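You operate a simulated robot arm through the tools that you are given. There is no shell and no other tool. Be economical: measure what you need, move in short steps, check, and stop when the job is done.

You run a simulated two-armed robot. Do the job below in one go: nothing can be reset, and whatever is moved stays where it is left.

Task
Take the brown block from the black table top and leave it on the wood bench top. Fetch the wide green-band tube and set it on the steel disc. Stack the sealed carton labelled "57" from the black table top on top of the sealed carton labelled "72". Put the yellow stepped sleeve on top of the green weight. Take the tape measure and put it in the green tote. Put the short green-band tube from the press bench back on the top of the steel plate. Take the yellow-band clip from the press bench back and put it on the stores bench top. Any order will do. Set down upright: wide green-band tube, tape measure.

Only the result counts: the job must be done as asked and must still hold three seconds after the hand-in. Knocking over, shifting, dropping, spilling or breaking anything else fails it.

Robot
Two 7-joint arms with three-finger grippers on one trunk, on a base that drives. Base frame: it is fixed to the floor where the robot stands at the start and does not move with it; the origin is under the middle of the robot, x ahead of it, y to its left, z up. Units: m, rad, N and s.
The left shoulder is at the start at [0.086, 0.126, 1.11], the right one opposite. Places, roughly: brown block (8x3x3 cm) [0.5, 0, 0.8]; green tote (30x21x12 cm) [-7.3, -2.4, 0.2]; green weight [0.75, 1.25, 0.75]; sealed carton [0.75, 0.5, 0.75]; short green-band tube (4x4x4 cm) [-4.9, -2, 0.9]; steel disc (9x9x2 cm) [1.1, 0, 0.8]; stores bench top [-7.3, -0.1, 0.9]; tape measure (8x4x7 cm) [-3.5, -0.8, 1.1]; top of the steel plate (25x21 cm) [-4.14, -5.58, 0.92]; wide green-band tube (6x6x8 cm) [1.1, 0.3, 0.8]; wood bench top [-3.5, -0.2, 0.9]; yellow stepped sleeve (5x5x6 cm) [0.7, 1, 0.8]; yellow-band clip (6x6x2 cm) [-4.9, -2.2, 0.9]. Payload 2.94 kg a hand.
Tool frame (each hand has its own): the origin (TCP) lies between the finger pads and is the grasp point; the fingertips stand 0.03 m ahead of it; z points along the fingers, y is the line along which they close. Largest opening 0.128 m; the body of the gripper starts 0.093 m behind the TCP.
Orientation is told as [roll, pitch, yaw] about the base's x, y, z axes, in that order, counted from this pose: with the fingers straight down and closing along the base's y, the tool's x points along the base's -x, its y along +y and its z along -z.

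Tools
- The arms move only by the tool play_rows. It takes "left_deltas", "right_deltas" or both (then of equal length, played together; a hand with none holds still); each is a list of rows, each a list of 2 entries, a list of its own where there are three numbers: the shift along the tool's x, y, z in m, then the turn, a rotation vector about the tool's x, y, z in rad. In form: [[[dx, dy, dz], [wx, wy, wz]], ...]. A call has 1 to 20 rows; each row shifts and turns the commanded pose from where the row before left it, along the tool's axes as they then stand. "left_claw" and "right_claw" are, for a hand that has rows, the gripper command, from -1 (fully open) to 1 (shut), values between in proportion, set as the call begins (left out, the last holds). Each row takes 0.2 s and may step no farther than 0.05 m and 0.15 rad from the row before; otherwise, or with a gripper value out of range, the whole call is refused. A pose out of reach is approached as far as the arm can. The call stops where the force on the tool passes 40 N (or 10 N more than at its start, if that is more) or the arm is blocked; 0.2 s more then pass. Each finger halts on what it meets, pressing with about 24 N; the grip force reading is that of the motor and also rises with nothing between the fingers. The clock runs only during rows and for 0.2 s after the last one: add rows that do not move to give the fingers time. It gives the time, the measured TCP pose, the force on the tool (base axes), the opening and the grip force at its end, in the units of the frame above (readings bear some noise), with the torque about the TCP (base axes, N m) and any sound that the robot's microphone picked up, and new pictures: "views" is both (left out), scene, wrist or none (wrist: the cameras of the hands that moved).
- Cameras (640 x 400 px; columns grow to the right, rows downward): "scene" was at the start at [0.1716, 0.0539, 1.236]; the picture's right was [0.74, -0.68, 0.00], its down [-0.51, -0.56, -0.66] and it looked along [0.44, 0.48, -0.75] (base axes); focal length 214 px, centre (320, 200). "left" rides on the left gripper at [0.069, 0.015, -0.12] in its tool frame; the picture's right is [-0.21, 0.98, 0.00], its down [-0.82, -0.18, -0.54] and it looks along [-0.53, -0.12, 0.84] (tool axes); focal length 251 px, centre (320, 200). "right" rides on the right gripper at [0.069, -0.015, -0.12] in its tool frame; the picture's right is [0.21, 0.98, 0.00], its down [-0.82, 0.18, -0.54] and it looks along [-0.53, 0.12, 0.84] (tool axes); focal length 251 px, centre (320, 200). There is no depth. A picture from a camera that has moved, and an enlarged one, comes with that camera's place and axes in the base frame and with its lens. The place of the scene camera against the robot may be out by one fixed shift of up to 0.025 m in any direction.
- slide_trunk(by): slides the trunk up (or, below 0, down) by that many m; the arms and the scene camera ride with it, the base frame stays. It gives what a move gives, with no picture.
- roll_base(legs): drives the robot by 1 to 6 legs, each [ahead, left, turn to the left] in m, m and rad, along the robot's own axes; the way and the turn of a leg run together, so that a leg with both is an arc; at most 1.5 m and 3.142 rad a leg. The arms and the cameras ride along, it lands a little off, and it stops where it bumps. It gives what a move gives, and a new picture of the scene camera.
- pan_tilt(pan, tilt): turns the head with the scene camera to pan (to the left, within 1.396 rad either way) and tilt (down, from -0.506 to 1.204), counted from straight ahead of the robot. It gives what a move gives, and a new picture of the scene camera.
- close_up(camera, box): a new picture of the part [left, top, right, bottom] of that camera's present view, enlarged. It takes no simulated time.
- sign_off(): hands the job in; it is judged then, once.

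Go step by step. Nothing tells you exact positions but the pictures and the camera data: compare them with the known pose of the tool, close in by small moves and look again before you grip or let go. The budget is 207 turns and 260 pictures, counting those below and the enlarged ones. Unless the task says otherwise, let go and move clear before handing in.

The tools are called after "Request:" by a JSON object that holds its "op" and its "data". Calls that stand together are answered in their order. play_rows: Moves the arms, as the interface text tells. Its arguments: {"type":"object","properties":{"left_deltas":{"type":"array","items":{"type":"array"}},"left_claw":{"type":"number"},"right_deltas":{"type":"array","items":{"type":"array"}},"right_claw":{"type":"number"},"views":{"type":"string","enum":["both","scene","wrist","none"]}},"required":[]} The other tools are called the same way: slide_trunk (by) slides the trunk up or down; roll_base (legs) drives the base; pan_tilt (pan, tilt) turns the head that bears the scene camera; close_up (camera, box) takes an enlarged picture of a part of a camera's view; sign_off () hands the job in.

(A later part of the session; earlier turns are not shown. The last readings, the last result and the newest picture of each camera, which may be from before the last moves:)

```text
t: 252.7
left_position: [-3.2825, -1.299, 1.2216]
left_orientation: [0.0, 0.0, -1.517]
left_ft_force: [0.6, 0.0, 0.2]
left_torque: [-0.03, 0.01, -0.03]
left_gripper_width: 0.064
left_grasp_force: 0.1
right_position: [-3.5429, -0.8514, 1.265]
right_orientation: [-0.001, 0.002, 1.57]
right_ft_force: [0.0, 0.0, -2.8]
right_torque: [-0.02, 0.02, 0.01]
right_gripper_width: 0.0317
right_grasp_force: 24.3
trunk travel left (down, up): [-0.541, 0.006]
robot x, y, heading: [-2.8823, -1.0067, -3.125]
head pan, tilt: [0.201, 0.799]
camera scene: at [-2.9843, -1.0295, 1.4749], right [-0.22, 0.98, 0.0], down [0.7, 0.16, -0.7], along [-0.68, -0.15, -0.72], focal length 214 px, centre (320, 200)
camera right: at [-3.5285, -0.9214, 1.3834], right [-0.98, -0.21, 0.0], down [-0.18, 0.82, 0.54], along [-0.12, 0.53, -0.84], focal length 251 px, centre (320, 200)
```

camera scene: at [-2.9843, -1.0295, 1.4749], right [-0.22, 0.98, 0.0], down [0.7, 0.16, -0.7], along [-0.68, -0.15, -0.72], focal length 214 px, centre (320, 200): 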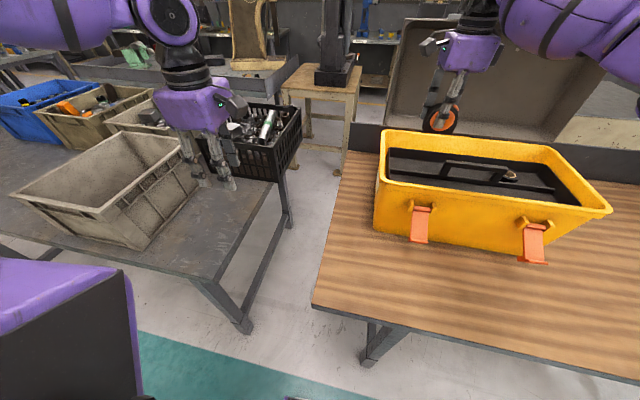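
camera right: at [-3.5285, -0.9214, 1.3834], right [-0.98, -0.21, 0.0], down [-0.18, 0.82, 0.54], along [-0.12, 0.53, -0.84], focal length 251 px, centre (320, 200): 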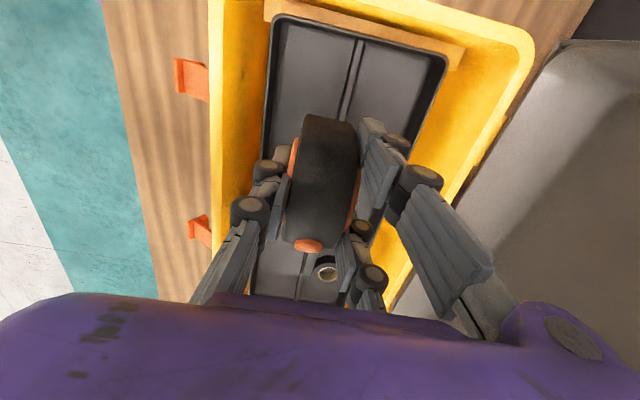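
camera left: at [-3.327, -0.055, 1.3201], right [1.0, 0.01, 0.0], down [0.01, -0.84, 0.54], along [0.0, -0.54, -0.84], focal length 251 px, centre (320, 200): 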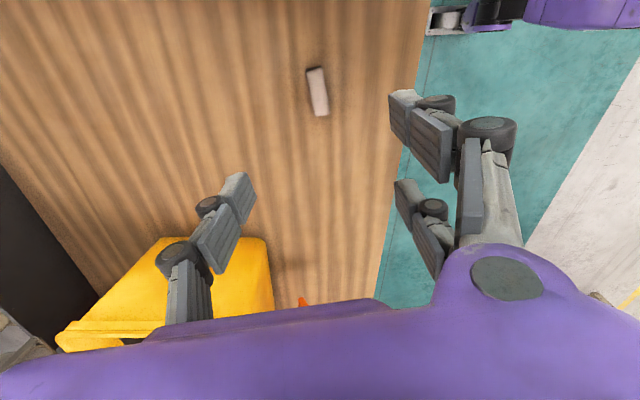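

Tape measure secured. I back away and look for a route to the press bench.

Request:
{"op": "roll_base", "data": {"legs": [[-0.8, 0, 0]]}}

Request:
{"op": "pan_tilt", "data": {"pan": 0.0, "tilt": 0.15}}

Request:
{"op": "pan_tilt", "data": {"pan": -0.9, "tilt": 0.3}}

Request:
{"op": "pan_tilt", "data": {"pan": 0.9, "tilt": 0.3}}

```text
t: 256.9
left_position: [-2.4959, -1.2863, 1.2218]
left_orientation: [0.002, 0.0, -1.513]
left_ft_force: [0.7, -1.3, 0.5]
left_torque: [-0.01, -0.01, 0.02]
left_gripper_width: 0.0637
left_grasp_force: 0.1
right_position: [-2.7592, -0.8389, 1.2636]
right_orientation: [-0.003, 0.0, 1.574]
right_ft_force: [0.1, 0.0, -3.5]
right_torque: [-0.04, -0.03, 0.03]
right_gripper_width: 0.0317
right_grasp_force: 24.5
trunk travel left (down, up): [-0.541, 0.006]
robot x, y, heading: [-2.0998, -0.9959, -3.12]
head pan, tilt: [0.201, 0.799]
camera scene: at [-2.1996, -1.0136, 1.4747], right [-0.22, 0.97, 0.0], down [0.7, 0.16, -0.7], along [-0.68, -0.15, -0.72], focal length 214 px, centre (320, 200)
```

scene: 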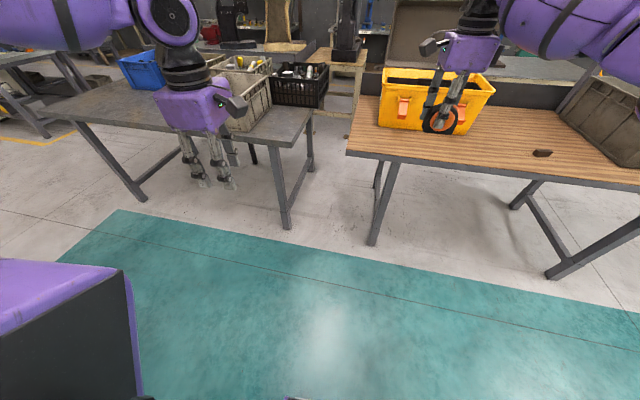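

```text
t: 258.0
left_position: [-2.4955, -1.285, 1.2209]
left_orientation: [0.0, 0.0, -1.511]
left_ft_force: [0.5, 0.2, 0.5]
left_torque: [-0.03, 0.01, -0.02]
left_gripper_width: 0.064
left_grasp_force: 0.0
right_position: [-2.7582, -0.8391, 1.2626]
right_orientation: [-0.001, -0.001, 1.577]
right_ft_force: [0.9, 0.2, -1.5]
right_torque: [-0.02, 0.02, 0.02]
right_gripper_width: 0.0316
right_grasp_force: 24.0
trunk travel left (down, up): [-0.541, 0.006]
robot x, y, heading: [-2.0982, -0.9952, -3.118]
head pan, tilt: [0.0, 0.15]
camera scene: at [-2.2131, -0.9979, 1.5331], right [-0.02, 1.0, 0.0], down [0.15, 0.0, -0.99], along [-0.99, -0.02, -0.15], focal length 214 px, centre (320, 200)
```

scene: 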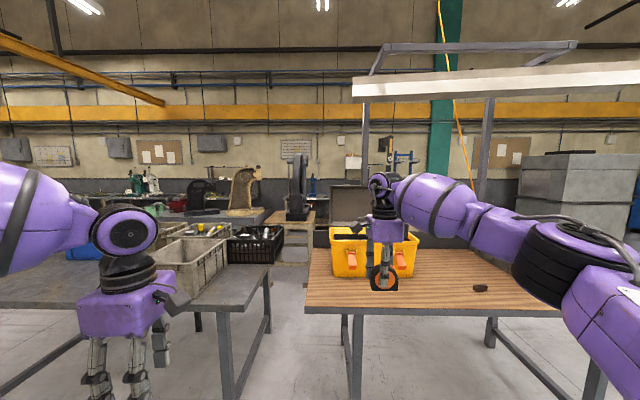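

```text
t: 259.2
left_position: [-2.4959, -1.2848, 1.222]
left_orientation: [0.0, 0.0, -1.51]
left_ft_force: [-0.1, 0.1, 0.0]
left_torque: [0.01, -0.01, 0.01]
left_gripper_width: 0.0641
left_grasp_force: 0.0
right_position: [-2.759, -0.8388, 1.2636]
right_orientation: [-0.002, -0.001, 1.576]
right_ft_force: [-0.3, 0.2, -2.4]
right_torque: [-0.04, -0.04, -0.02]
right_gripper_width: 0.0319
right_grasp_force: 24.0
trunk travel left (down, up): [-0.541, 0.006]
robot x, y, heading: [-2.1001, -0.9933, -3.118]
head pan, tilt: [-0.901, 0.3]
camera scene: at [-2.18, -0.924, 1.5192], right [0.77, 0.64, 0.0], down [0.19, -0.23, -0.96], along [-0.61, 0.73, -0.3], focal length 214 px, centre (320, 200)
```

scene: 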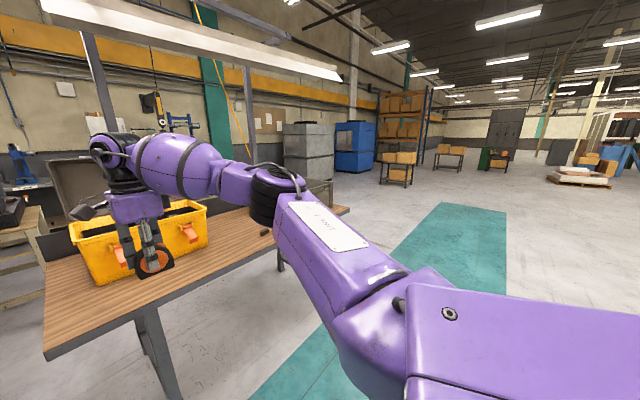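

```text
t: 261.0
left_position: [-2.4958, -1.285, 1.2216]
left_orientation: [0.0, -0.002, -1.512]
left_ft_force: [-0.2, 0.1, -1.1]
left_torque: [0.01, 0.01, 0.01]
left_gripper_width: 0.0643
left_grasp_force: 0.1
right_position: [-2.7591, -0.8385, 1.2633]
right_orientation: [-0.003, 0.001, 1.575]
right_ft_force: [0.0, -0.4, -3.3]
right_torque: [0.02, -0.01, -0.01]
right_gripper_width: 0.032
right_grasp_force: 23.8
trunk travel left (down, up): [-0.541, 0.006]
robot x, y, heading: [-2.0994, -0.9926, -3.119]
head pan, tilt: [0.901, 0.3]
camera scene: at [-2.1765, -1.0702, 1.5192], right [-0.8, 0.6, 0.0], down [0.18, 0.24, -0.96], along [-0.58, -0.76, -0.3], focal length 214 px, centre (320, 200)
```

scene: 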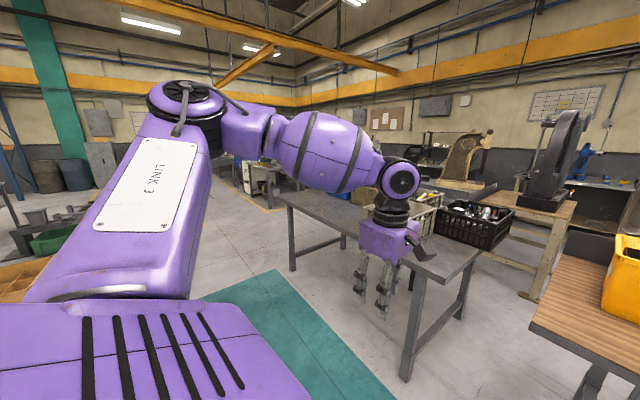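

I zoom on the press area to understand the layout.

Request:
{"op": "close_up", "data": {"camera": "scene", "box": [380, 90, 640, 310]}}

Request:
{"op": "close_up", "data": {"camera": "scene", "box": [200, 130, 440, 280]}}

```text
1.82 times, centred on (510, 200) of scene
camera zoom: at [-2.1765, -1.0702, 1.5192], right [-0.8, 0.6, 0.0], down [0.18, 0.24, -0.96], along [-0.58, -0.76, -0.3], focal length 390 px, centre (-26, 200)
```

zoom: 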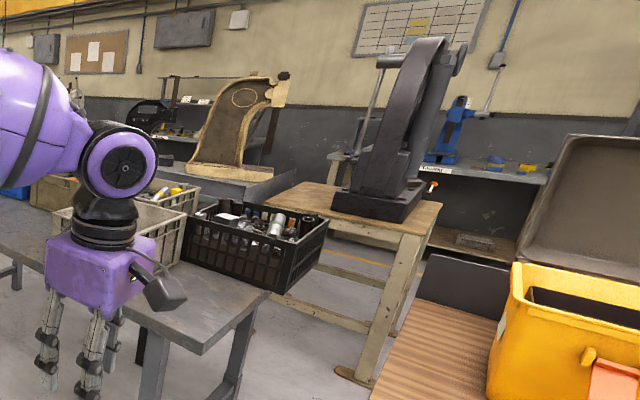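

```text
2.67 times, centred on (320, 205) of scene
camera zoom: at [-2.1765, -1.0702, 1.5192], right [-0.8, 0.6, 0.0], down [0.18, 0.24, -0.96], along [-0.58, -0.76, -0.3], focal length 572 px, centre (320, 187)
```

zoom: 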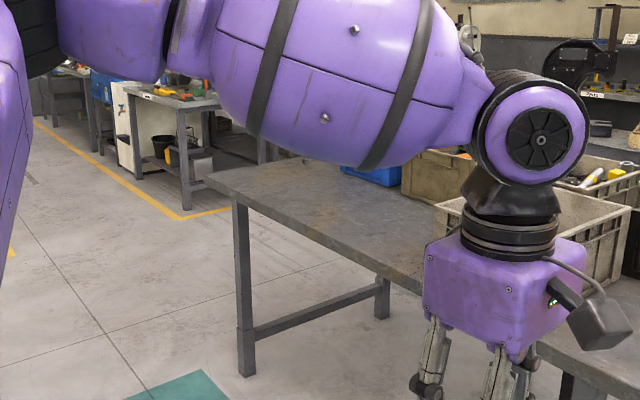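

The press bench lies behind the grey bench, near (-5, -2). I go around the grey bench's left end (y≈-3.1): turn to face -y and drive.

Request:
{"op": "roll_base", "data": {"legs": [[0, 0, 1.55], [1.45, 0, 0], [1.45, 0, 0]]}}

Request:
{"op": "pan_tilt", "data": {"pan": -1.2, "tilt": 0.35}}

```text
t: 275.1
left_position: [-1.7302, -3.3138, 1.2197]
left_orientation: [0.004, -0.002, 0.094]
left_ft_force: [-0.4, -0.2, 0.3]
left_torque: [0.07, -0.04, 0.01]
left_gripper_width: 0.0638
left_grasp_force: 0.1
right_position: [-2.168, -3.5921, 1.2561]
right_orientation: [-0.01, 0.0, -3.103]
right_ft_force: [-0.4, -1.2, -3.4]
right_torque: [0.05, -0.07, 0.0]
right_gripper_width: 0.0321
right_grasp_force: 24.3
trunk travel left (down, up): [-0.541, 0.006]
robot x, y, heading: [-2.034, -2.9259, -1.518]
head pan, tilt: [0.901, 0.3]
stopped in leg 3: the robot was blocked; the commanded pose is now the measured one
camera scene: at [-1.9708, -2.9959, 1.5188], right [-0.58, -0.82, 0.0], down [-0.24, 0.17, -0.96], along [0.78, -0.55, -0.3], focal length 214 px, centre (320, 200)
```

scene: 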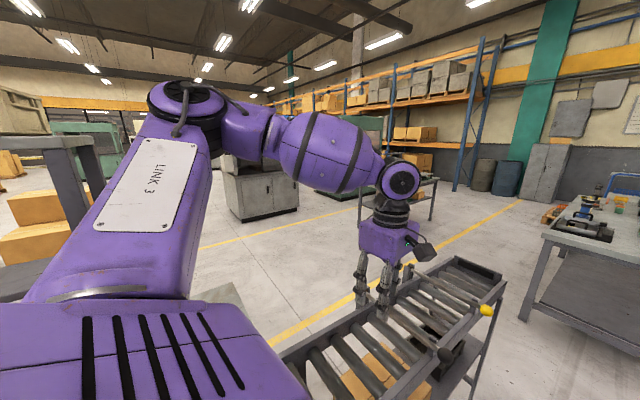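

```text
t: 277.1
left_position: [-1.7266, -3.3114, 1.2204]
left_orientation: [0.0, -0.001, 0.092]
left_ft_force: [-0.8, 0.5, -1.6]
left_torque: [0.0, -0.04, 0.01]
left_gripper_width: 0.0641
left_grasp_force: 0.1
right_position: [-2.1641, -3.5896, 1.2604]
right_orientation: [-0.001, 0.0, -3.102]
right_ft_force: [-0.1, 0.4, -3.3]
right_torque: [0.01, -0.04, 0.02]
right_gripper_width: 0.0319
right_grasp_force: 23.6
trunk travel left (down, up): [-0.541, 0.006]
robot x, y, heading: [-2.0319, -2.9247, -1.515]
head pan, tilt: [-1.201, 0.351]
camera scene: at [-2.1289, -2.976, 1.5145], right [-0.41, 0.91, 0.0], down [0.31, 0.14, -0.94], along [-0.85, -0.39, -0.34], focal length 214 px, centre (320, 200)
```

scene: 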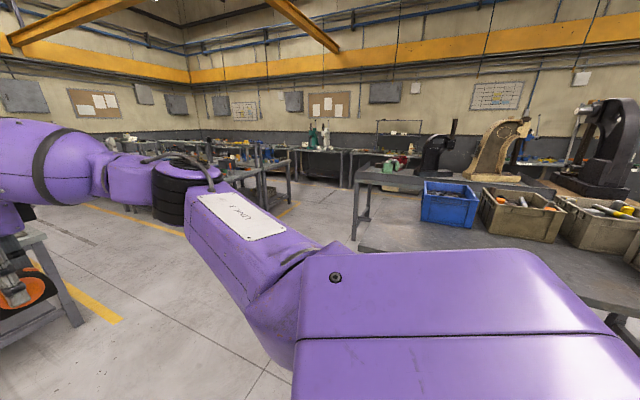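

The robot bumped near the roller conveyor; I back off, retract the right hand, shift right, then run along the corridor at y≈-4.0.

Request:
{"op": "roll_base", "data": {"legs": [[-0.2, 0, 0]]}}

Request:
{"op": "play_rows", "data": {"right_deltas": [[[-0.02, -0.042, 0], [0, 0, 0]], [[-0.02, -0.042, 0], [0, 0, 0]], [[-0.02, -0.042, 0], [0, 0, 0]], [[-0.02, -0.042, 0], [0, 0, 0]], [[-0.02, -0.042, 0], [0, 0, 0]], [[-0.02, -0.042, 0], [0, 0, 0]]], "views": "none"}}

Request:
{"op": "roll_base", "data": {"legs": [[0, -0.5, -0.05], [1.3, 0, 0], [0, 0, -1.58]]}}

Request:
{"op": "pan_tilt", "data": {"pan": -0.3, "tilt": 0.5}}

```text
t: 278.7
left_position: [-1.7382, -3.108, 1.2198]
left_orientation: [0.005, -0.002, 0.095]
left_ft_force: [0.1, -0.5, -1.1]
left_torque: [0.01, -0.02, 0.02]
left_gripper_width: 0.064
left_grasp_force: 0.0
right_position: [-2.1768, -3.3866, 1.2581]
right_orientation: [-0.008, -0.001, -3.102]
right_ft_force: [0.7, -0.4, -2.3]
right_torque: [-0.01, -0.05, 0.0]
right_gripper_width: 0.0317
right_grasp_force: 24.2
trunk travel left (down, up): [-0.541, 0.006]
robot x, y, heading: [-2.0474, -2.7221, -1.519]
head pan, tilt: [-1.201, 0.351]
camera scene: at [-2.1405, -2.7751, 1.5142], right [-0.41, 0.91, 0.0], down [0.31, 0.14, -0.94], along [-0.85, -0.39, -0.34], focal length 214 px, centre (320, 200)
```

scene: 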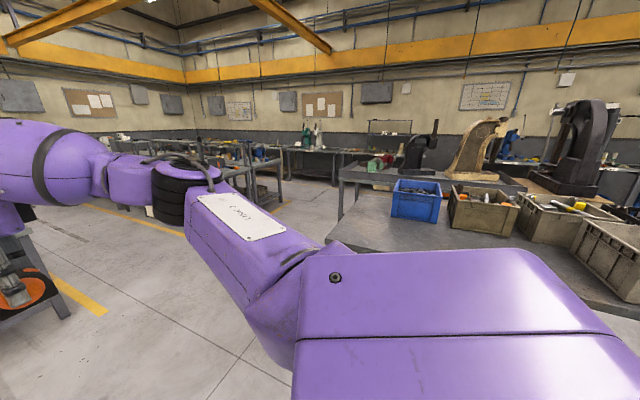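

```text
t: 280.1
left_position: [-1.739, -3.1055, 1.2213]
left_orientation: [-0.002, 0.0, 0.095]
left_ft_force: [-0.5, 0.4, 0.6]
left_torque: [-0.03, -0.04, 0.0]
left_gripper_width: 0.0641
left_grasp_force: 0.0
right_position: [-2.3072, -3.1344, 1.2649]
right_orientation: [-0.001, 0.0, -3.098]
right_ft_force: [-0.2, 0.6, -2.6]
right_torque: [-0.05, -0.06, 0.03]
right_gripper_width: 0.0317
right_grasp_force: 24.0
trunk travel left (down, up): [-0.541, 0.006]
robot x, y, heading: [-2.0439, -2.7216, -1.515]
head pan, tilt: [-1.201, 0.351]
```

```text
t: 295.1
left_position: [-2.9601, -4.3278, 1.2225]
left_orientation: [0.0, -0.001, -1.562]
left_ft_force: [-0.3, -0.4, 0.4]
left_torque: [-0.02, 0.01, -0.03]
left_gripper_width: 0.064
left_grasp_force: 0.1
right_position: [-2.9426, -3.7594, 1.2639]
right_orientation: [-0.005, 0.0, 1.526]
right_ft_force: [-0.5, -0.3, -3.2]
right_torque: [0.02, -0.02, 0.02]
right_gripper_width: 0.0316
right_grasp_force: 24.1
trunk travel left (down, up): [-0.541, 0.006]
robot x, y, heading: [-2.5494, -4.0514, 3.111]
head pan, tilt: [-1.201, 0.351]
camera scene: at [-2.6011, -3.97, 1.5145], right [0.94, 0.33, 0.0], down [0.12, -0.32, -0.94], along [-0.31, 0.88, -0.34], focal length 214 px, centre (320, 200)
```

scene: 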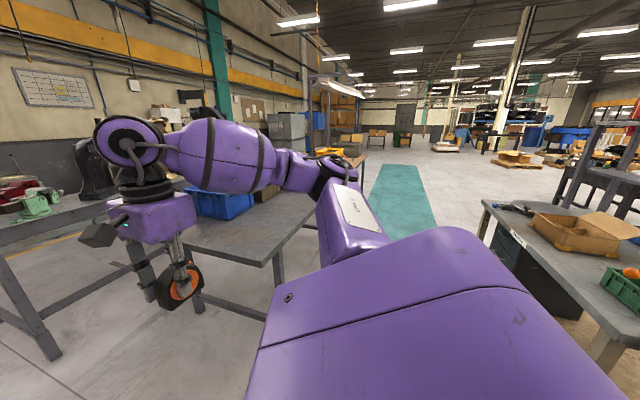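

```text
t: 296.4
left_position: [-2.9599, -4.3267, 1.2234]
left_orientation: [-0.001, -0.001, -1.561]
left_ft_force: [0.2, -0.2, 0.0]
left_torque: [-0.01, 0.0, 0.01]
left_gripper_width: 0.0638
left_grasp_force: 0.1
right_position: [-2.9442, -3.7581, 1.2645]
right_orientation: [-0.006, -0.001, 1.525]
right_ft_force: [-0.3, -1.2, -2.4]
right_torque: [-0.02, -0.04, -0.01]
right_gripper_width: 0.0316
right_grasp_force: 24.2
trunk travel left (down, up): [-0.541, 0.006]
robot x, y, heading: [-2.5513, -4.0537, 3.118]
head pan, tilt: [-0.3, 0.499]
camera scene: at [-2.656, -4.0282, 1.5008], right [0.32, 0.95, 0.0], down [0.45, -0.15, -0.88], along [-0.83, 0.28, -0.48], focal length 214 px, centre (320, 200)
```

scene: 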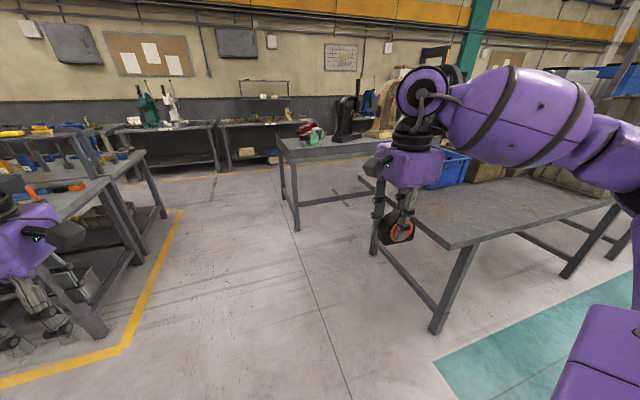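

The aisle between grey bench and press bench is about 0.65 m wide. I fold the hands in, reset the left hand's yaw, and drive in along x≈-4.32.

Request:
{"op": "play_rows", "data": {"left_deltas": [[[0, 0, 0], [0, 0, 0.1458]], [[0, 0, 0], [0, 0, 0.1458]], [[0, 0, 0], [0, 0, 0.1458]], [[0, 0, 0], [0, 0, 0.1458]], [[0, 0, 0], [0, 0, 0.1458]], [[0, 0, 0], [0, 0, 0.1458]], [[0, 0, 0], [0, 0, 0.1458]], [[0, 0, 0], [0, 0, 0.1458]], [[0, 0, 0], [0, 0, 0.1458]], [[0, 0, 0], [0, 0, 0.1458]], [[0, 0, 0], [0, 0, 0.1458]]], "right_deltas": [[[-0.005, -0.011, 0], [0, 0, 0]], [[-0.005, -0.011, 0], [0, 0, 0]], [[-0.005, -0.011, 0], [0, 0, 0]], [[-0.005, -0.011, 0], [0, 0, 0]], [[-0.005, -0.011, 0], [0, 0, 0]], [[-0.005, -0.011, 0], [0, 0, 0]], [[-0.005, -0.011, 0], [0, 0, 0]], [[-0.005, -0.011, 0], [0, 0, 0]], [[-0.005, -0.011, 0], [0, 0, 0]], [[-0.005, -0.011, 0], [0, 0, 0]], [[-0.005, -0.011, 0], [0, 0, 0]]], "views": "none"}}

Request:
{"op": "roll_base", "data": {"legs": [[0.9, 0, 0.02], [0.82, 0, 0]]}}

Request:
{"op": "pan_tilt", "data": {"pan": -1.2, "tilt": 0.6}}

```text
t: 298.8
left_position: [-2.9578, -4.3277, 1.2219]
left_orientation: [0.0, 0.0, 3.116]
left_ft_force: [0.4, -0.1, -0.9]
left_torque: [0.02, 0.02, 0.02]
left_gripper_width: 0.0639
left_grasp_force: 0.0
right_position: [-2.8211, -3.7095, 1.2631]
right_orientation: [-0.004, -0.002, 1.525]
right_ft_force: [0.1, 0.3, -1.5]
right_torque: [-0.02, -0.01, -0.01]
right_gripper_width: 0.0318
right_grasp_force: 23.8
trunk travel left (down, up): [-0.541, 0.006]
robot x, y, heading: [-2.5481, -4.0539, 3.113]
head pan, tilt: [-0.3, 0.499]
```

```text
t: 307.5
left_position: [-4.6756, -4.3108, 1.2217]
left_orientation: [0.002, 0.001, 3.137]
left_ft_force: [-0.1, 0.8, 0.3]
left_torque: [-0.03, 0.0, 0.02]
left_gripper_width: 0.0641
left_grasp_force: 0.0
right_position: [-4.5486, -3.6893, 1.2658]
right_orientation: [-0.003, -0.001, 1.544]
right_ft_force: [-0.7, -0.1, -3.0]
right_torque: [-0.01, 0.04, -0.04]
right_gripper_width: 0.0317
right_grasp_force: 23.7
trunk travel left (down, up): [-0.541, 0.006]
robot x, y, heading: [-4.2692, -4.0316, 3.131]
head pan, tilt: [-0.3, 0.499]
camera scene: at [-4.3778, -4.0063, 1.5009], right [0.31, 0.95, 0.0], down [0.46, -0.15, -0.88], along [-0.84, 0.27, -0.48], focal length 214 px, centre (320, 200)
```

scene: 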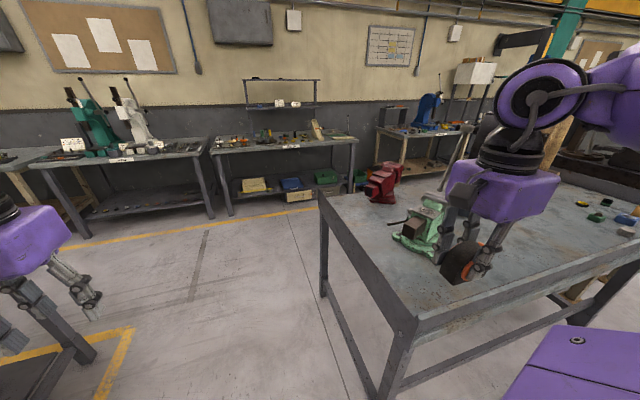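

```text
t: 308.7
left_position: [-4.6763, -4.3103, 1.2212]
left_orientation: [0.001, 0.001, 3.136]
left_ft_force: [0.3, -0.1, -0.4]
left_torque: [0.03, 0.0, 0.03]
left_gripper_width: 0.0641
left_grasp_force: 0.0
right_position: [-4.5495, -3.6905, 1.2642]
right_orientation: [-0.005, -0.002, 1.543]
right_ft_force: [-0.2, -0.3, -3.1]
right_torque: [-0.01, -0.01, -0.02]
right_gripper_width: 0.0315
right_grasp_force: 23.7
trunk travel left (down, up): [-0.541, 0.006]
robot x, y, heading: [-4.2714, -4.0293, 3.131]
head pan, tilt: [-1.201, 0.6]
camera scene: at [-4.3231, -3.9514, 1.4917], right [0.94, 0.35, 0.0], down [0.2, -0.53, -0.83], along [-0.29, 0.77, -0.56], focal length 214 px, centre (320, 200)
```

scene: 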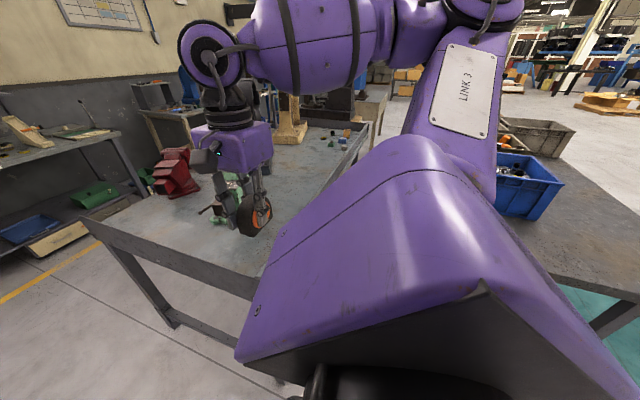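

The vise and small items are on the press bench; the aisle seems passable. I centre in it at x≈-4.32 and slide right (+y) to y≈-2.6 to look.

Request:
{"op": "roll_base", "data": {"legs": [[0.05, 0, 0], [0, -1.4, 0]]}}

Request:
{"op": "pan_tilt", "data": {"pan": -0.5, "tilt": 0.75}}

```text
t: 321.7
left_position: [-4.7241, -2.9138, 1.2222]
left_orientation: [0.002, 0.002, -3.114]
left_ft_force: [0.4, -0.1, -0.4]
left_torque: [-0.02, 0.02, -0.03]
left_gripper_width: 0.0639
left_grasp_force: 0.2
right_position: [-4.617, -2.2887, 1.2642]
right_orientation: [-0.005, -0.001, 1.575]
right_ft_force: [0.2, 0.0, -3.1]
right_torque: [-0.05, 0.0, 0.01]
right_gripper_width: 0.0316
right_grasp_force: 24.2
trunk travel left (down, up): [-0.541, 0.006]
robot x, y, heading: [-4.3284, -2.6181, -3.123]
head pan, tilt: [-1.201, 0.6]
camera scene: at [-4.3832, -2.5425, 1.4917], right [0.92, 0.38, 0.0], down [0.22, -0.52, -0.83], along [-0.31, 0.76, -0.56], focal length 214 px, centre (320, 200)
```

scene: 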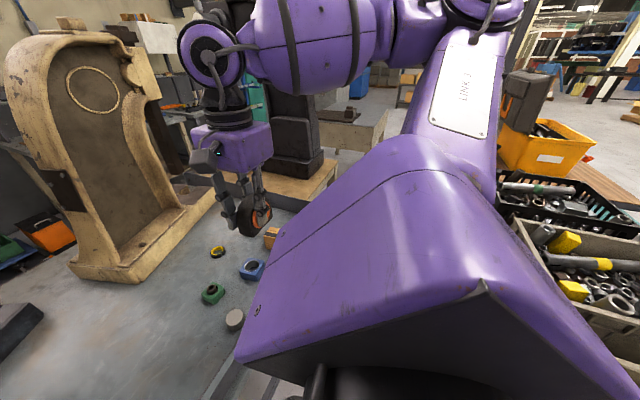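

```text
t: 322.8
left_position: [-4.7247, -2.9127, 1.2213]
left_orientation: [0.002, 0.001, -3.116]
left_ft_force: [0.1, 0.6, -0.1]
left_torque: [0.02, 0.01, 0.01]
left_gripper_width: 0.0641
left_grasp_force: 0.0
right_position: [-4.617, -2.2885, 1.2653]
right_orientation: [-0.005, -0.001, 1.574]
right_ft_force: [-0.7, -0.9, -2.9]
right_torque: [-0.02, -0.02, -0.01]
right_gripper_width: 0.032
right_grasp_force: 24.0
trunk travel left (down, up): [-0.541, 0.006]
robot x, y, heading: [-4.3291, -2.6183, -3.12]
head pan, tilt: [-0.499, 0.75]
camera scene: at [-4.423, -2.586, 1.4788], right [0.46, 0.89, 0.0], down [0.61, -0.31, -0.73], along [-0.65, 0.34, -0.68], focal length 214 px, centre (320, 200)
```

scene: 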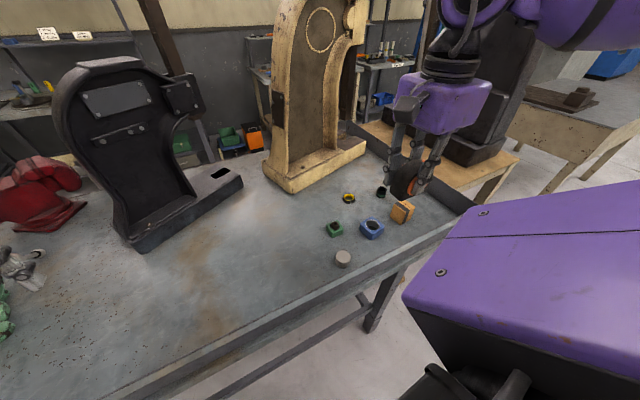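

Request:
{"op": "close_up", "data": {"camera": "scene", "box": [300, 170, 440, 280]}}

```text
3.64 times, centred on (370, 225) of scene
camera zoom: at [-4.423, -2.586, 1.4788], right [0.46, 0.89, 0.0], down [0.61, -0.31, -0.73], along [-0.65, 0.34, -0.68], focal length 780 px, centre (138, 109)
```

zoom: 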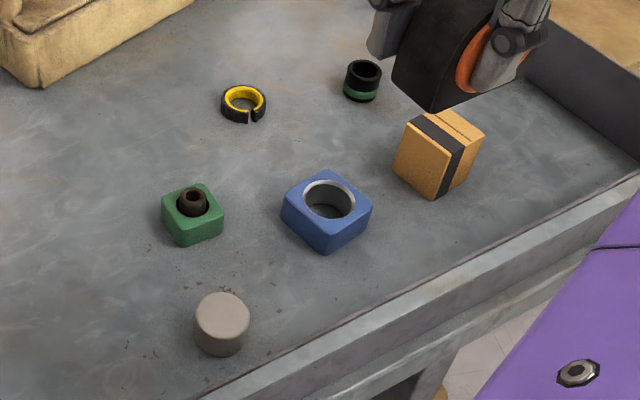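

The tube is at about (-4.883, -2.068) and the clip at (-4.92, -2.198). I slide further so the tube is in front-left, pulling the tape hand back a little.

Request:
{"op": "play_rows", "data": {"right_deltas": [[[0, -0.03, -0.01], [0, 0, 0]], [[0, -0.03, -0.01], [0, 0, 0]]], "views": "none"}}

Request:
{"op": "roll_base", "data": {"legs": [[0, -0.7, -0.02]]}}

Request:
{"op": "close_up", "data": {"camera": "left", "box": [0, 0, 640, 400]}}

```text
t: 323.4
left_position: [-4.7214, -2.9138, 1.2226]
left_orientation: [0.0, -0.003, -3.115]
left_ft_force: [0.7, -0.4, -0.2]
left_torque: [-0.03, 0.04, -0.01]
left_gripper_width: 0.064
left_grasp_force: 0.1
right_position: [-4.5538, -2.2898, 1.286]
right_orientation: [-0.005, 0.0, 1.577]
right_ft_force: [-0.1, -0.7, -2.2]
right_torque: [0.01, 0.08, -0.02]
right_gripper_width: 0.0315
right_grasp_force: 23.9
trunk travel left (down, up): [-0.541, 0.006]
robot x, y, heading: [-4.3265, -2.6204, -3.124]
head pan, tilt: [-0.499, 0.75]
```

```text
t: 330.0
left_position: [-4.7387, -2.2099, 1.2217]
left_orientation: [0.0, 0.001, -3.117]
left_ft_force: [-0.2, -0.1, -1.2]
left_torque: [0.0, -0.01, 0.0]
left_gripper_width: 0.0639
left_grasp_force: 0.1
right_position: [-4.5695, -1.587, 1.2868]
right_orientation: [-0.005, -0.002, 1.571]
right_ft_force: [0.1, -0.8, -2.9]
right_torque: [0.0, 0.01, 0.0]
right_gripper_width: 0.0318
right_grasp_force: 23.8
trunk travel left (down, up): [-0.541, 0.006]
robot x, y, heading: [-4.3401, -1.922, -3.127]
head pan, tilt: [-0.499, 0.75]
camera scene: at [-4.4365, -1.8847, 1.4788], right [0.46, 0.89, 0.0], down [0.6, -0.32, -0.73], along [-0.65, 0.34, -0.68], focal length 214 px, centre (320, 200)
```

scene: 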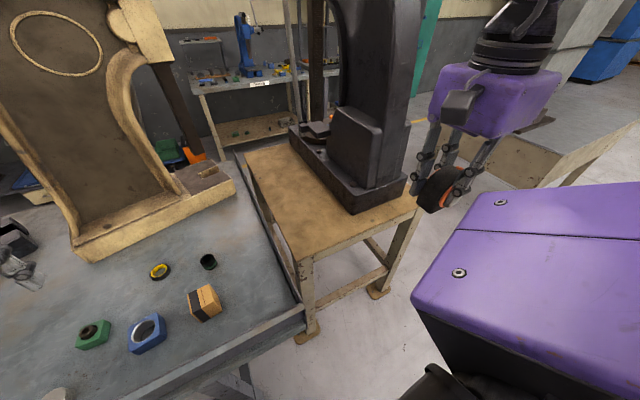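

```text
1.00 times, centred on (320, 200) of left (not enlarged: the box is as wide or as high as the picture)
camera zoom: at [-4.6701, -2.2241, 1.3412], right [-0.19, -0.98, 0.0], down [-0.83, 0.16, 0.54], along [-0.53, 0.1, -0.84], focal length 251 px, centre (320, 200)
```

zoom: 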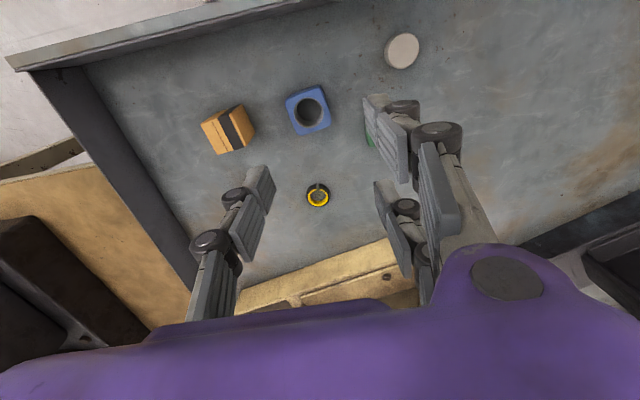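

The bench top is ≈0.85–0.86, so tube ≈ (-4.92, -2.03). I shift 0.08 right and bring the left hand to view it.

Request:
{"op": "roll_base", "data": {"legs": [[0, -0.08, 0]]}}

Request:
{"op": "play_rows", "data": {"left_deltas": [[[0, -0.035, 0.03], [0, 0, 0]], [[0, -0.035, 0.03], [0, 0, 0]], [[0, -0.03, 0.03], [0, 0, 0]]], "left_claw": -0.25, "views": "wrist"}}

```text
t: 331.4
left_position: [-4.7404, -2.1317, 1.2213]
left_orientation: [0.0, 0.002, -3.118]
left_ft_force: [0.0, -0.2, 0.3]
left_torque: [0.02, -0.01, 0.0]
left_gripper_width: 0.0642
left_grasp_force: 0.2
right_position: [-4.5714, -1.5076, 1.2864]
right_orientation: [-0.006, -0.001, 1.571]
right_ft_force: [-1.1, 0.4, -3.0]
right_torque: [-0.01, -0.02, 0.0]
right_gripper_width: 0.032
right_grasp_force: 23.9
trunk travel left (down, up): [-0.541, 0.006]
robot x, y, heading: [-4.3445, -1.8384, -3.121]
head pan, tilt: [-0.499, 0.75]
camera scene: at [-4.438, -1.806, 1.4789], right [0.46, 0.89, 0.0], down [0.6, -0.31, -0.73], along [-0.65, 0.34, -0.68], focal length 214 px, centre (320, 200)
```

scene: 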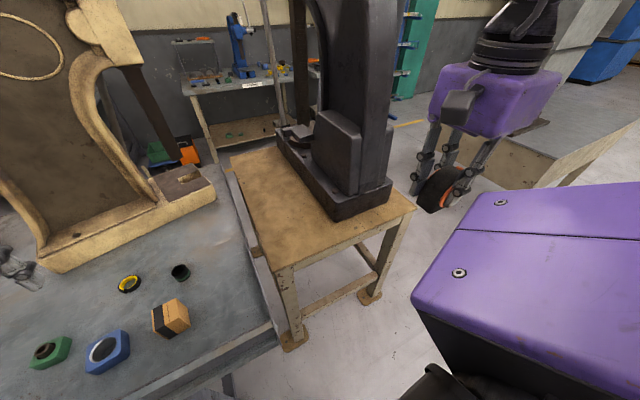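

```text
t: 332.2
left_position: [-4.7456, -2.031, 1.1286]
left_orientation: [-0.001, 0.004, -3.119]
left_ft_force: [-0.4, -1.3, 0.7]
left_torque: [0.03, -0.04, -0.03]
left_gripper_width: 0.0798
left_grasp_force: 0.1
right_position: [-4.5713, -1.5076, 1.2851]
right_orientation: [-0.007, -0.001, 1.573]
right_ft_force: [-0.3, -0.1, -2.7]
right_torque: [-0.01, -0.04, 0.04]
right_gripper_width: 0.0315
right_grasp_force: 24.0
trunk travel left (down, up): [-0.541, 0.006]
robot x, y, heading: [-4.3405, -1.8354, -3.121]
head pan, tilt: [-0.499, 0.75]
camera left: at [-4.6765, -2.0447, 1.2483], right [-0.19, -0.98, 0.0], down [-0.83, 0.16, 0.54], along [-0.53, 0.1, -0.84], focal length 251 px, centre (320, 200)
```

left: 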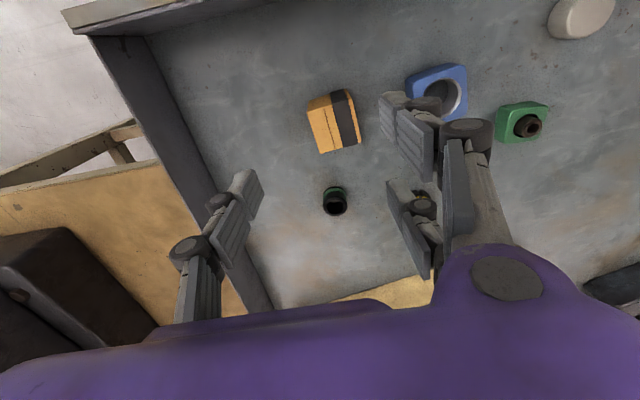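

Tube at (-4.904, -2.027). Move over and partially down.

Request:
{"op": "play_rows", "data": {"left_deltas": [[[-0.0395, -0.001, 0], [0, 0, 0]], [[-0.0395, -0.001, 0], [0, 0, 0]], [[-0.0395, -0.001, 0], [0, 0, 0]], [[-0.0395, -0.001, 0], [0, 0, 0]], [[0, 0, 0.042], [0, 0, 0]], [[0, 0, 0.042], [0, 0, 0]], [[0, 0, 0.042], [0, 0, 0]], [[0, 0, 0.03], [0, 0, 0]]], "views": "wrist"}}

```text
t: 334.0
left_position: [-4.8022, -2.1091, 1.0283]
left_orientation: [0.0, -0.001, -3.118]
left_ft_force: [0.2, -0.1, 0.1]
left_torque: [0.01, 0.0, 0.0]
left_gripper_width: 0.08
left_grasp_force: 0.1
left hand out of reach, approached as far as the arm can: row 2, 3, 4, 5, 6, 7, 8
right_position: [-4.5712, -1.5074, 1.2857]
right_orientation: [-0.006, -0.001, 1.573]
right_ft_force: [0.7, 0.8, -3.3]
right_torque: [-0.02, 0.0, 0.02]
right_gripper_width: 0.0318
right_grasp_force: 23.8
trunk travel left (down, up): [-0.541, 0.006]
robot x, y, heading: [-4.3428, -1.838, -3.119]
head pan, tilt: [-0.499, 0.75]
camera left: at [-4.7334, -2.123, 1.1484], right [-0.19, -0.98, 0.0], down [-0.82, 0.16, 0.54], along [-0.53, 0.1, -0.84], focal length 251 px, centre (320, 200)
```

left: 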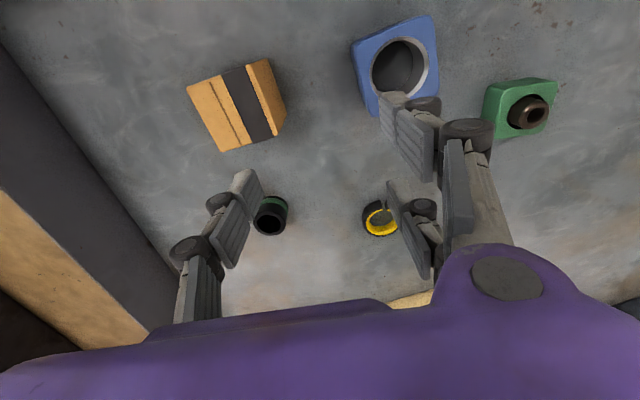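

The left arm stalls again; I raise the hand, lower the trunk 0.17 and retry the reach.

Request:
{"op": "play_rows", "data": {"left_deltas": [[[0.04, 0, -0.04], [0, 0, 0]], [[0.0, 0, -0.045], [0, 0, 0]], [[0, 0, -0.045], [0, 0, 0]]], "views": "none"}}

Request:
{"op": "slide_trunk", "data": {"by": -0.13}}

Request:
{"op": "play_rows", "data": {"left_deltas": [[[-0.04, 0, 0], [0, 0, 0]], [[-0.04, 0, 0], [0, 0, 0]], [[-0.04, 0, 0], [0, 0, 0]], [[0, -0.03, 0], [0, 0, 0]], [[0, -0.03, 0], [0, 0, 0]]], "views": "scene"}}

```text
refused: row 1 steps farther than a row can; nothing moved
```

```text
t: 335.1
left_position: [-4.8147, -2.1067, 0.9254]
left_orientation: [0.01, 0.038, -3.118]
left_ft_force: [0.1, 0.4, 1.1]
left_torque: [-0.04, -0.02, -0.01]
left_gripper_width: 0.0933
left_grasp_force: 1.1
right_position: [-4.6061, -1.5071, 1.1612]
right_orientation: [-0.135, 0.001, 1.574]
right_ft_force: [0.1, -0.1, -1.7]
right_torque: [-0.04, 0.03, 0.02]
right_gripper_width: 0.0316
right_grasp_force: 24.6
trunk travel left (down, up): [-0.448, 0.099]
robot x, y, heading: [-4.3469, -1.841, -3.126]
head pan, tilt: [-0.499, 0.75]
stopped: the force on the tool passed its limit at 63 N (the readings are from after the stop); the commanded pose is now the measured one
```

```text
t: 336.3
left_position: [-4.9207, -2.0635, 0.9302]
left_orientation: [0.008, 0.036, -3.116]
left_ft_force: [-0.5, 0.5, 1.1]
left_torque: [0.05, 0.01, 0.0]
left_gripper_width: 0.0803
left_grasp_force: 0.0
left hand out of reach, approached as far as the arm can: row 4, 5
right_position: [-4.6061, -1.5063, 1.1627]
right_orientation: [-0.136, 0.0, 1.574]
right_ft_force: [-0.2, -0.2, -2.7]
right_torque: [-0.03, 0.0, 0.0]
right_gripper_width: 0.0318
right_grasp_force: 24.0
trunk travel left (down, up): [-0.448, 0.099]
robot x, y, heading: [-4.3451, -1.841, -3.118]
head pan, tilt: [-0.499, 0.75]
camera scene: at [-4.5445, -1.7997, 1.3763], right [0.51, 0.86, 0.01], down [0.56, -0.32, -0.77], along [-0.66, 0.39, -0.64], focal length 214 px, centre (320, 200)
```

scene: 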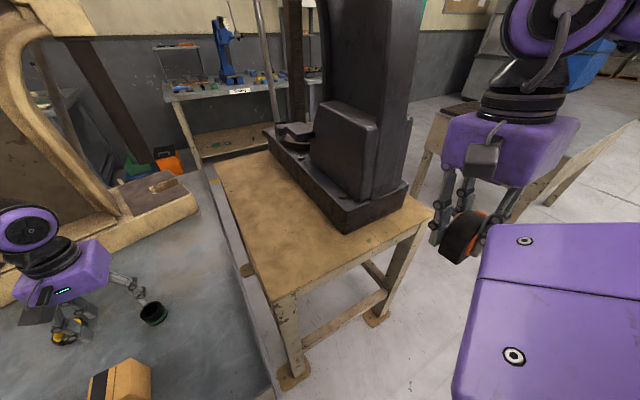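

The refused row left the hand low when the trunk came down and it touched something. I check carefully with the left camera.

Request:
{"op": "close_up", "data": {"camera": "left", "box": [0, 0, 640, 400]}}

Request:
{"op": "close_up", "data": {"camera": "scene", "box": [0, 200, 240, 400]}}

```text
1.00 times, centred on (320, 200) of left (not enlarged: the box is as wide or as high as the picture)
camera zoom: at [-4.8564, -2.075, 1.0527], right [-0.19, -0.98, 0.0], down [-0.85, 0.16, 0.51], along [-0.5, 0.1, -0.86], focal length 251 px, centre (320, 200)
```

zoom: 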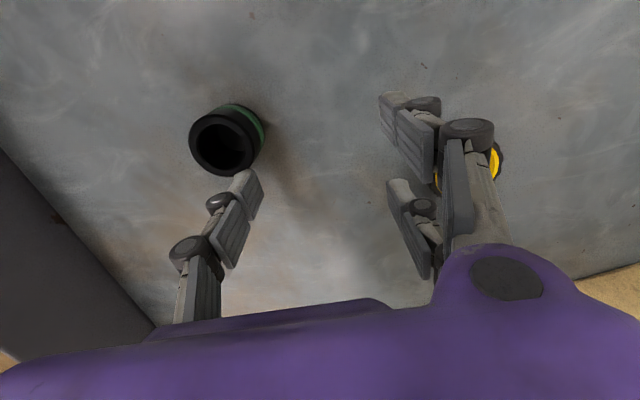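

```text
2.00 times, centred on (120, 300) of scene
camera zoom: at [-4.5445, -1.7997, 1.3763], right [0.51, 0.86, 0.01], down [0.56, -0.32, -0.77], along [-0.66, 0.39, -0.64], focal length 429 px, centre (720, 0)
```

zoom: 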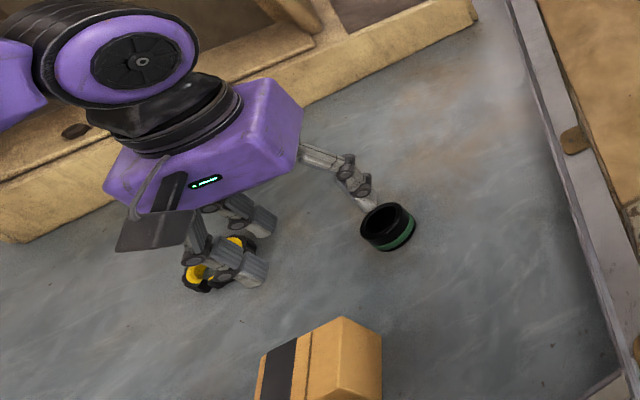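

The tube stands upright; the left hand's limit is toward the robot's midline. I raise the left hand, straighten both, and shift the robot 0.1 m further right.

Request:
{"op": "play_rows", "data": {"left_deltas": [[[0, 0, -0.03], [0, 0, 0]], [[0, 0, -0.035], [0.008, -0.036, 0]], [[0, 0, -0.035], [0, 0, 0]]], "right_deltas": [[[0, 0, 0], [0, 0, 0]], [[0, 0, -0.02], [-0.07, 0, 0]], [[0, -0.02, -0.02], [-0.065, 0, 0]]], "views": "none"}}

Request:
{"op": "roll_base", "data": {"legs": [[0, -0.12, 0]]}}

Request:
{"op": "close_up", "data": {"camera": "left", "box": [0, 0, 640, 400]}}

```text
t: 337.1
left_position: [-4.9253, -2.0626, 1.028]
left_orientation: [0.002, 0.003, -3.116]
left_ft_force: [0.0, -0.2, -0.4]
left_torque: [0.02, -0.03, 0.01]
left_gripper_width: 0.0801
left_grasp_force: 0.1
right_position: [-4.5919, -1.5051, 1.2058]
right_orientation: [-0.002, -0.001, 1.573]
right_ft_force: [0.2, 0.0, -3.3]
right_torque: [-0.02, -0.05, -0.01]
right_gripper_width: 0.0317
right_grasp_force: 23.8
right hand out of reach, approached as far as the arm can: row 3
trunk travel left (down, up): [-0.448, 0.099]
robot x, y, heading: [-4.347, -1.8373, -3.128]
head pan, tilt: [-0.499, 0.75]
```

```text
t: 338.8
left_position: [-4.9251, -1.9546, 1.0282]
left_orientation: [-0.003, 0.001, -3.109]
left_ft_force: [-0.1, 0.0, 0.0]
left_torque: [0.02, -0.02, -0.03]
left_gripper_width: 0.0799
left_grasp_force: 0.0
right_position: [-4.5946, -1.3945, 1.2076]
right_orientation: [-0.001, -0.004, 1.58]
right_ft_force: [-0.7, -0.2, -2.4]
right_torque: [-0.03, -0.01, -0.03]
right_gripper_width: 0.0317
right_grasp_force: 24.2
trunk travel left (down, up): [-0.448, 0.099]
robot x, y, heading: [-4.3467, -1.7202, -3.119]
head pan, tilt: [-0.499, 0.75]
camera scene: at [-4.5434, -1.6951, 1.371], right [0.46, 0.89, 0.01], down [0.62, -0.31, -0.72], along [-0.64, 0.34, -0.69], focal length 214 px, centre (320, 200)
```

scene: 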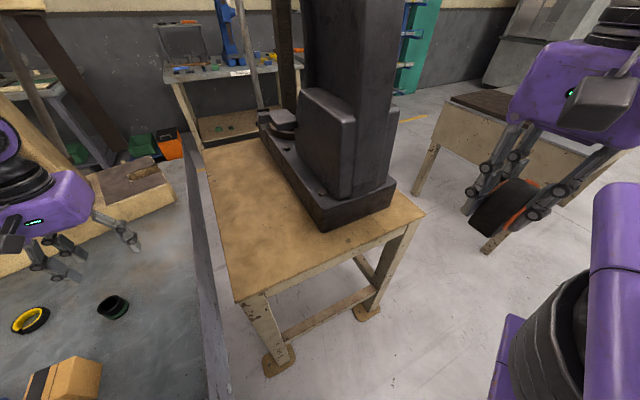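

```text
1.00 times, centred on (320, 200) of left (not enlarged: the box is as wide or as high as the picture)
camera zoom: at [-4.855, -1.9667, 1.1485], right [-0.18, -0.98, 0.0], down [-0.83, 0.15, 0.54], along [-0.53, 0.1, -0.84], focal length 251 px, centre (320, 200)
```

zoom: 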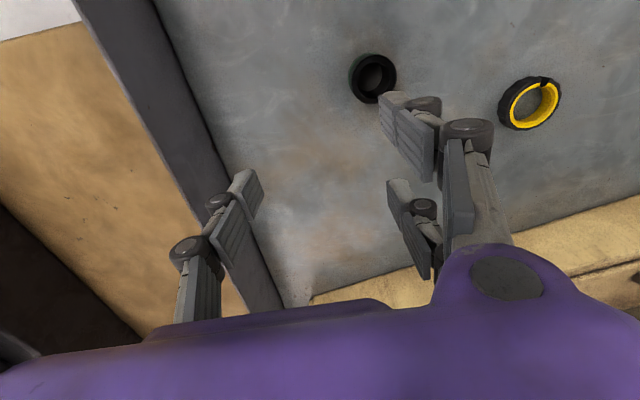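

Tube at (-4.893, -2.007), now comfortably left. Move over and lower.

Request:
{"op": "play_rows", "data": {"left_deltas": [[[0.015, 0.0265, 0], [0, 0, 0]], [[0.015, 0.0265, 0], [0, 0, 0]], [[0, 0, 0.035], [0, 0, 0]], [[0, 0, 0.035], [0, 0, 0]], [[0, 0, 0.02], [0, 0, 0]]], "views": "wrist"}}

```text
t: 339.9
left_position: [-4.8922, -2.0069, 0.9416]
left_orientation: [-0.003, -0.001, -3.109]
left_ft_force: [-1.0, 0.1, 0.5]
left_torque: [0.02, 0.0, -0.07]
left_gripper_width: 0.0803
left_grasp_force: 0.0
right_position: [-4.5941, -1.3932, 1.206]
right_orientation: [0.0, -0.003, 1.579]
right_ft_force: [0.5, -0.4, -2.5]
right_torque: [-0.01, 0.02, 0.0]
right_gripper_width: 0.0318
right_grasp_force: 24.3
trunk travel left (down, up): [-0.448, 0.099]
robot x, y, heading: [-4.3503, -1.7232, -3.118]
head pan, tilt: [-0.499, 0.75]
camera left: at [-4.8218, -2.0189, 1.0601], right [-0.18, -0.98, 0.0], down [-0.83, 0.15, 0.54], along [-0.53, 0.1, -0.84], focal length 251 px, centre (320, 200)
```

left: 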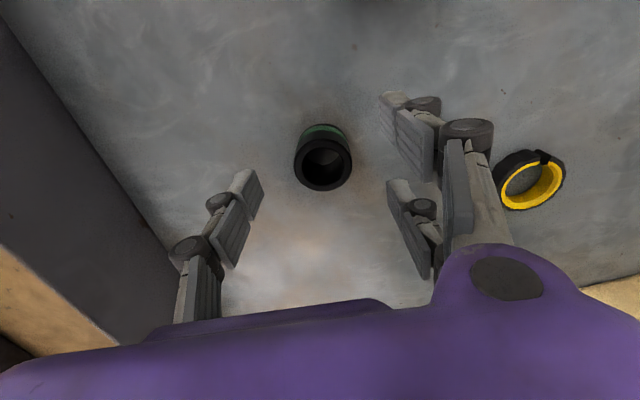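

Centred. Lower and grip.

Request:
{"op": "play_rows", "data": {"left_deltas": [[[-0.002, 0, 0.025], [0, 0, 0]], [[0, 0, 0.012], [0, 0, 0]], [[0, 0, 0.008], [0, 0, 0]], [[0, 0, 0.005], [0, 0, 0]]], "views": "none"}}

Request:
{"op": "play_rows", "data": {"left_deltas": [[[0, 0, 0], [0, 0, 0]], [[0, 0, 0], [0, 0, 0]], [[0, 0, 0], [0, 0, 0]], [[0, 0, -0.02], [0, 0, 0]], [[0, 0, -0.03], [0, 0, 0]]], "left_claw": 1, "views": "wrist"}}

```text
t: 341.0
left_position: [-4.8962, -2.0069, 0.9002]
left_orientation: [0.004, -0.013, -3.11]
left_ft_force: [2.8, -15.6, 36.7]
left_torque: [-0.6, -1.23, -0.65]
left_gripper_width: 0.0408
left_grasp_force: 12.6
right_position: [-4.5917, -1.3921, 1.2086]
right_orientation: [0.007, -0.002, 1.58]
right_ft_force: [0.9, 1.5, -2.2]
right_torque: [-0.03, 0.03, 0.0]
right_gripper_width: 0.0319
right_grasp_force: 24.1
trunk travel left (down, up): [-0.448, 0.099]
robot x, y, heading: [-4.3513, -1.723, -3.119]
head pan, tilt: [-0.499, 0.75]
stopped in row 4 (left hand): the force on the tool passed its limit at 46 N (the readings are from after the stop); the commanded pose is now the measured one
```

```text
t: 341.4
left_position: [-4.8963, -2.0064, 0.8988]
left_orientation: [0.005, -0.013, -3.111]
left_ft_force: [1.6, -5.8, 17.9]
left_torque: [-0.35, -0.6, -0.2]
left_gripper_width: 0.0307
left_grasp_force: 39.9
right_position: [-4.5907, -1.3913, 1.2068]
right_orientation: [0.006, -0.002, 1.579]
right_ft_force: [-1.0, -0.4, -2.1]
right_torque: [0.02, -0.01, 0.01]
right_gripper_width: 0.0316
right_grasp_force: 23.7
trunk travel left (down, up): [-0.448, 0.099]
robot x, y, heading: [-4.3525, -1.7217, -3.117]
head pan, tilt: [-0.499, 0.75]
stopped in row 1 (left hand): the force on the tool passed its limit at 56 N (the readings are from after the stop); the commanded pose is now the measured one
camera left: at [-4.8259, -2.0188, 1.0189], right [-0.18, -0.98, 0.01], down [-0.82, 0.16, 0.55], along [-0.54, 0.09, -0.84], focal length 251 px, centre (320, 200)
```

left: 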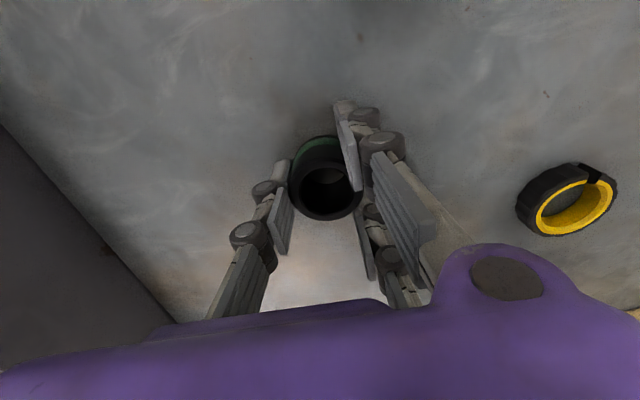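

Tips touched the bench, and the tube is now pinched. Lift gently.

Request:
{"op": "play_rows", "data": {"left_deltas": [[[0, 0, -0.006], [0, 0, 0]], [[0, 0, -0.02], [0, 0, 0]], [[0, 0, -0.03], [0.005, 0.013, 0]], [[0, 0, -0.04], [0, 0, 0]]], "views": "wrist"}}

```text
t: 342.4
left_position: [-4.8948, -2.0044, 0.9961]
left_orientation: [-0.003, 0.004, -3.107]
left_ft_force: [0.3, 0.2, -2.4]
left_torque: [0.03, -0.04, -0.02]
left_gripper_width: 0.0304
left_grasp_force: 23.8
right_position: [-4.5912, -1.3927, 1.2076]
right_orientation: [0.005, -0.002, 1.58]
right_ft_force: [0.3, 0.4, -2.2]
right_torque: [-0.02, 0.0, 0.0]
right_gripper_width: 0.0317
right_grasp_force: 24.4
trunk travel left (down, up): [-0.448, 0.099]
robot x, y, heading: [-4.3517, -1.7217, -3.119]
head pan, tilt: [-0.499, 0.75]
camera left: at [-4.8262, -2.018, 1.1156], right [-0.18, -0.98, 0.0], down [-0.83, 0.15, 0.54], along [-0.53, 0.1, -0.84], focal length 251 px, centre (320, 200)
```

left: 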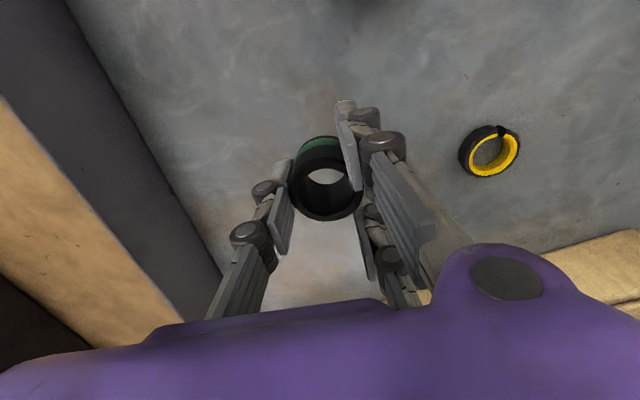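

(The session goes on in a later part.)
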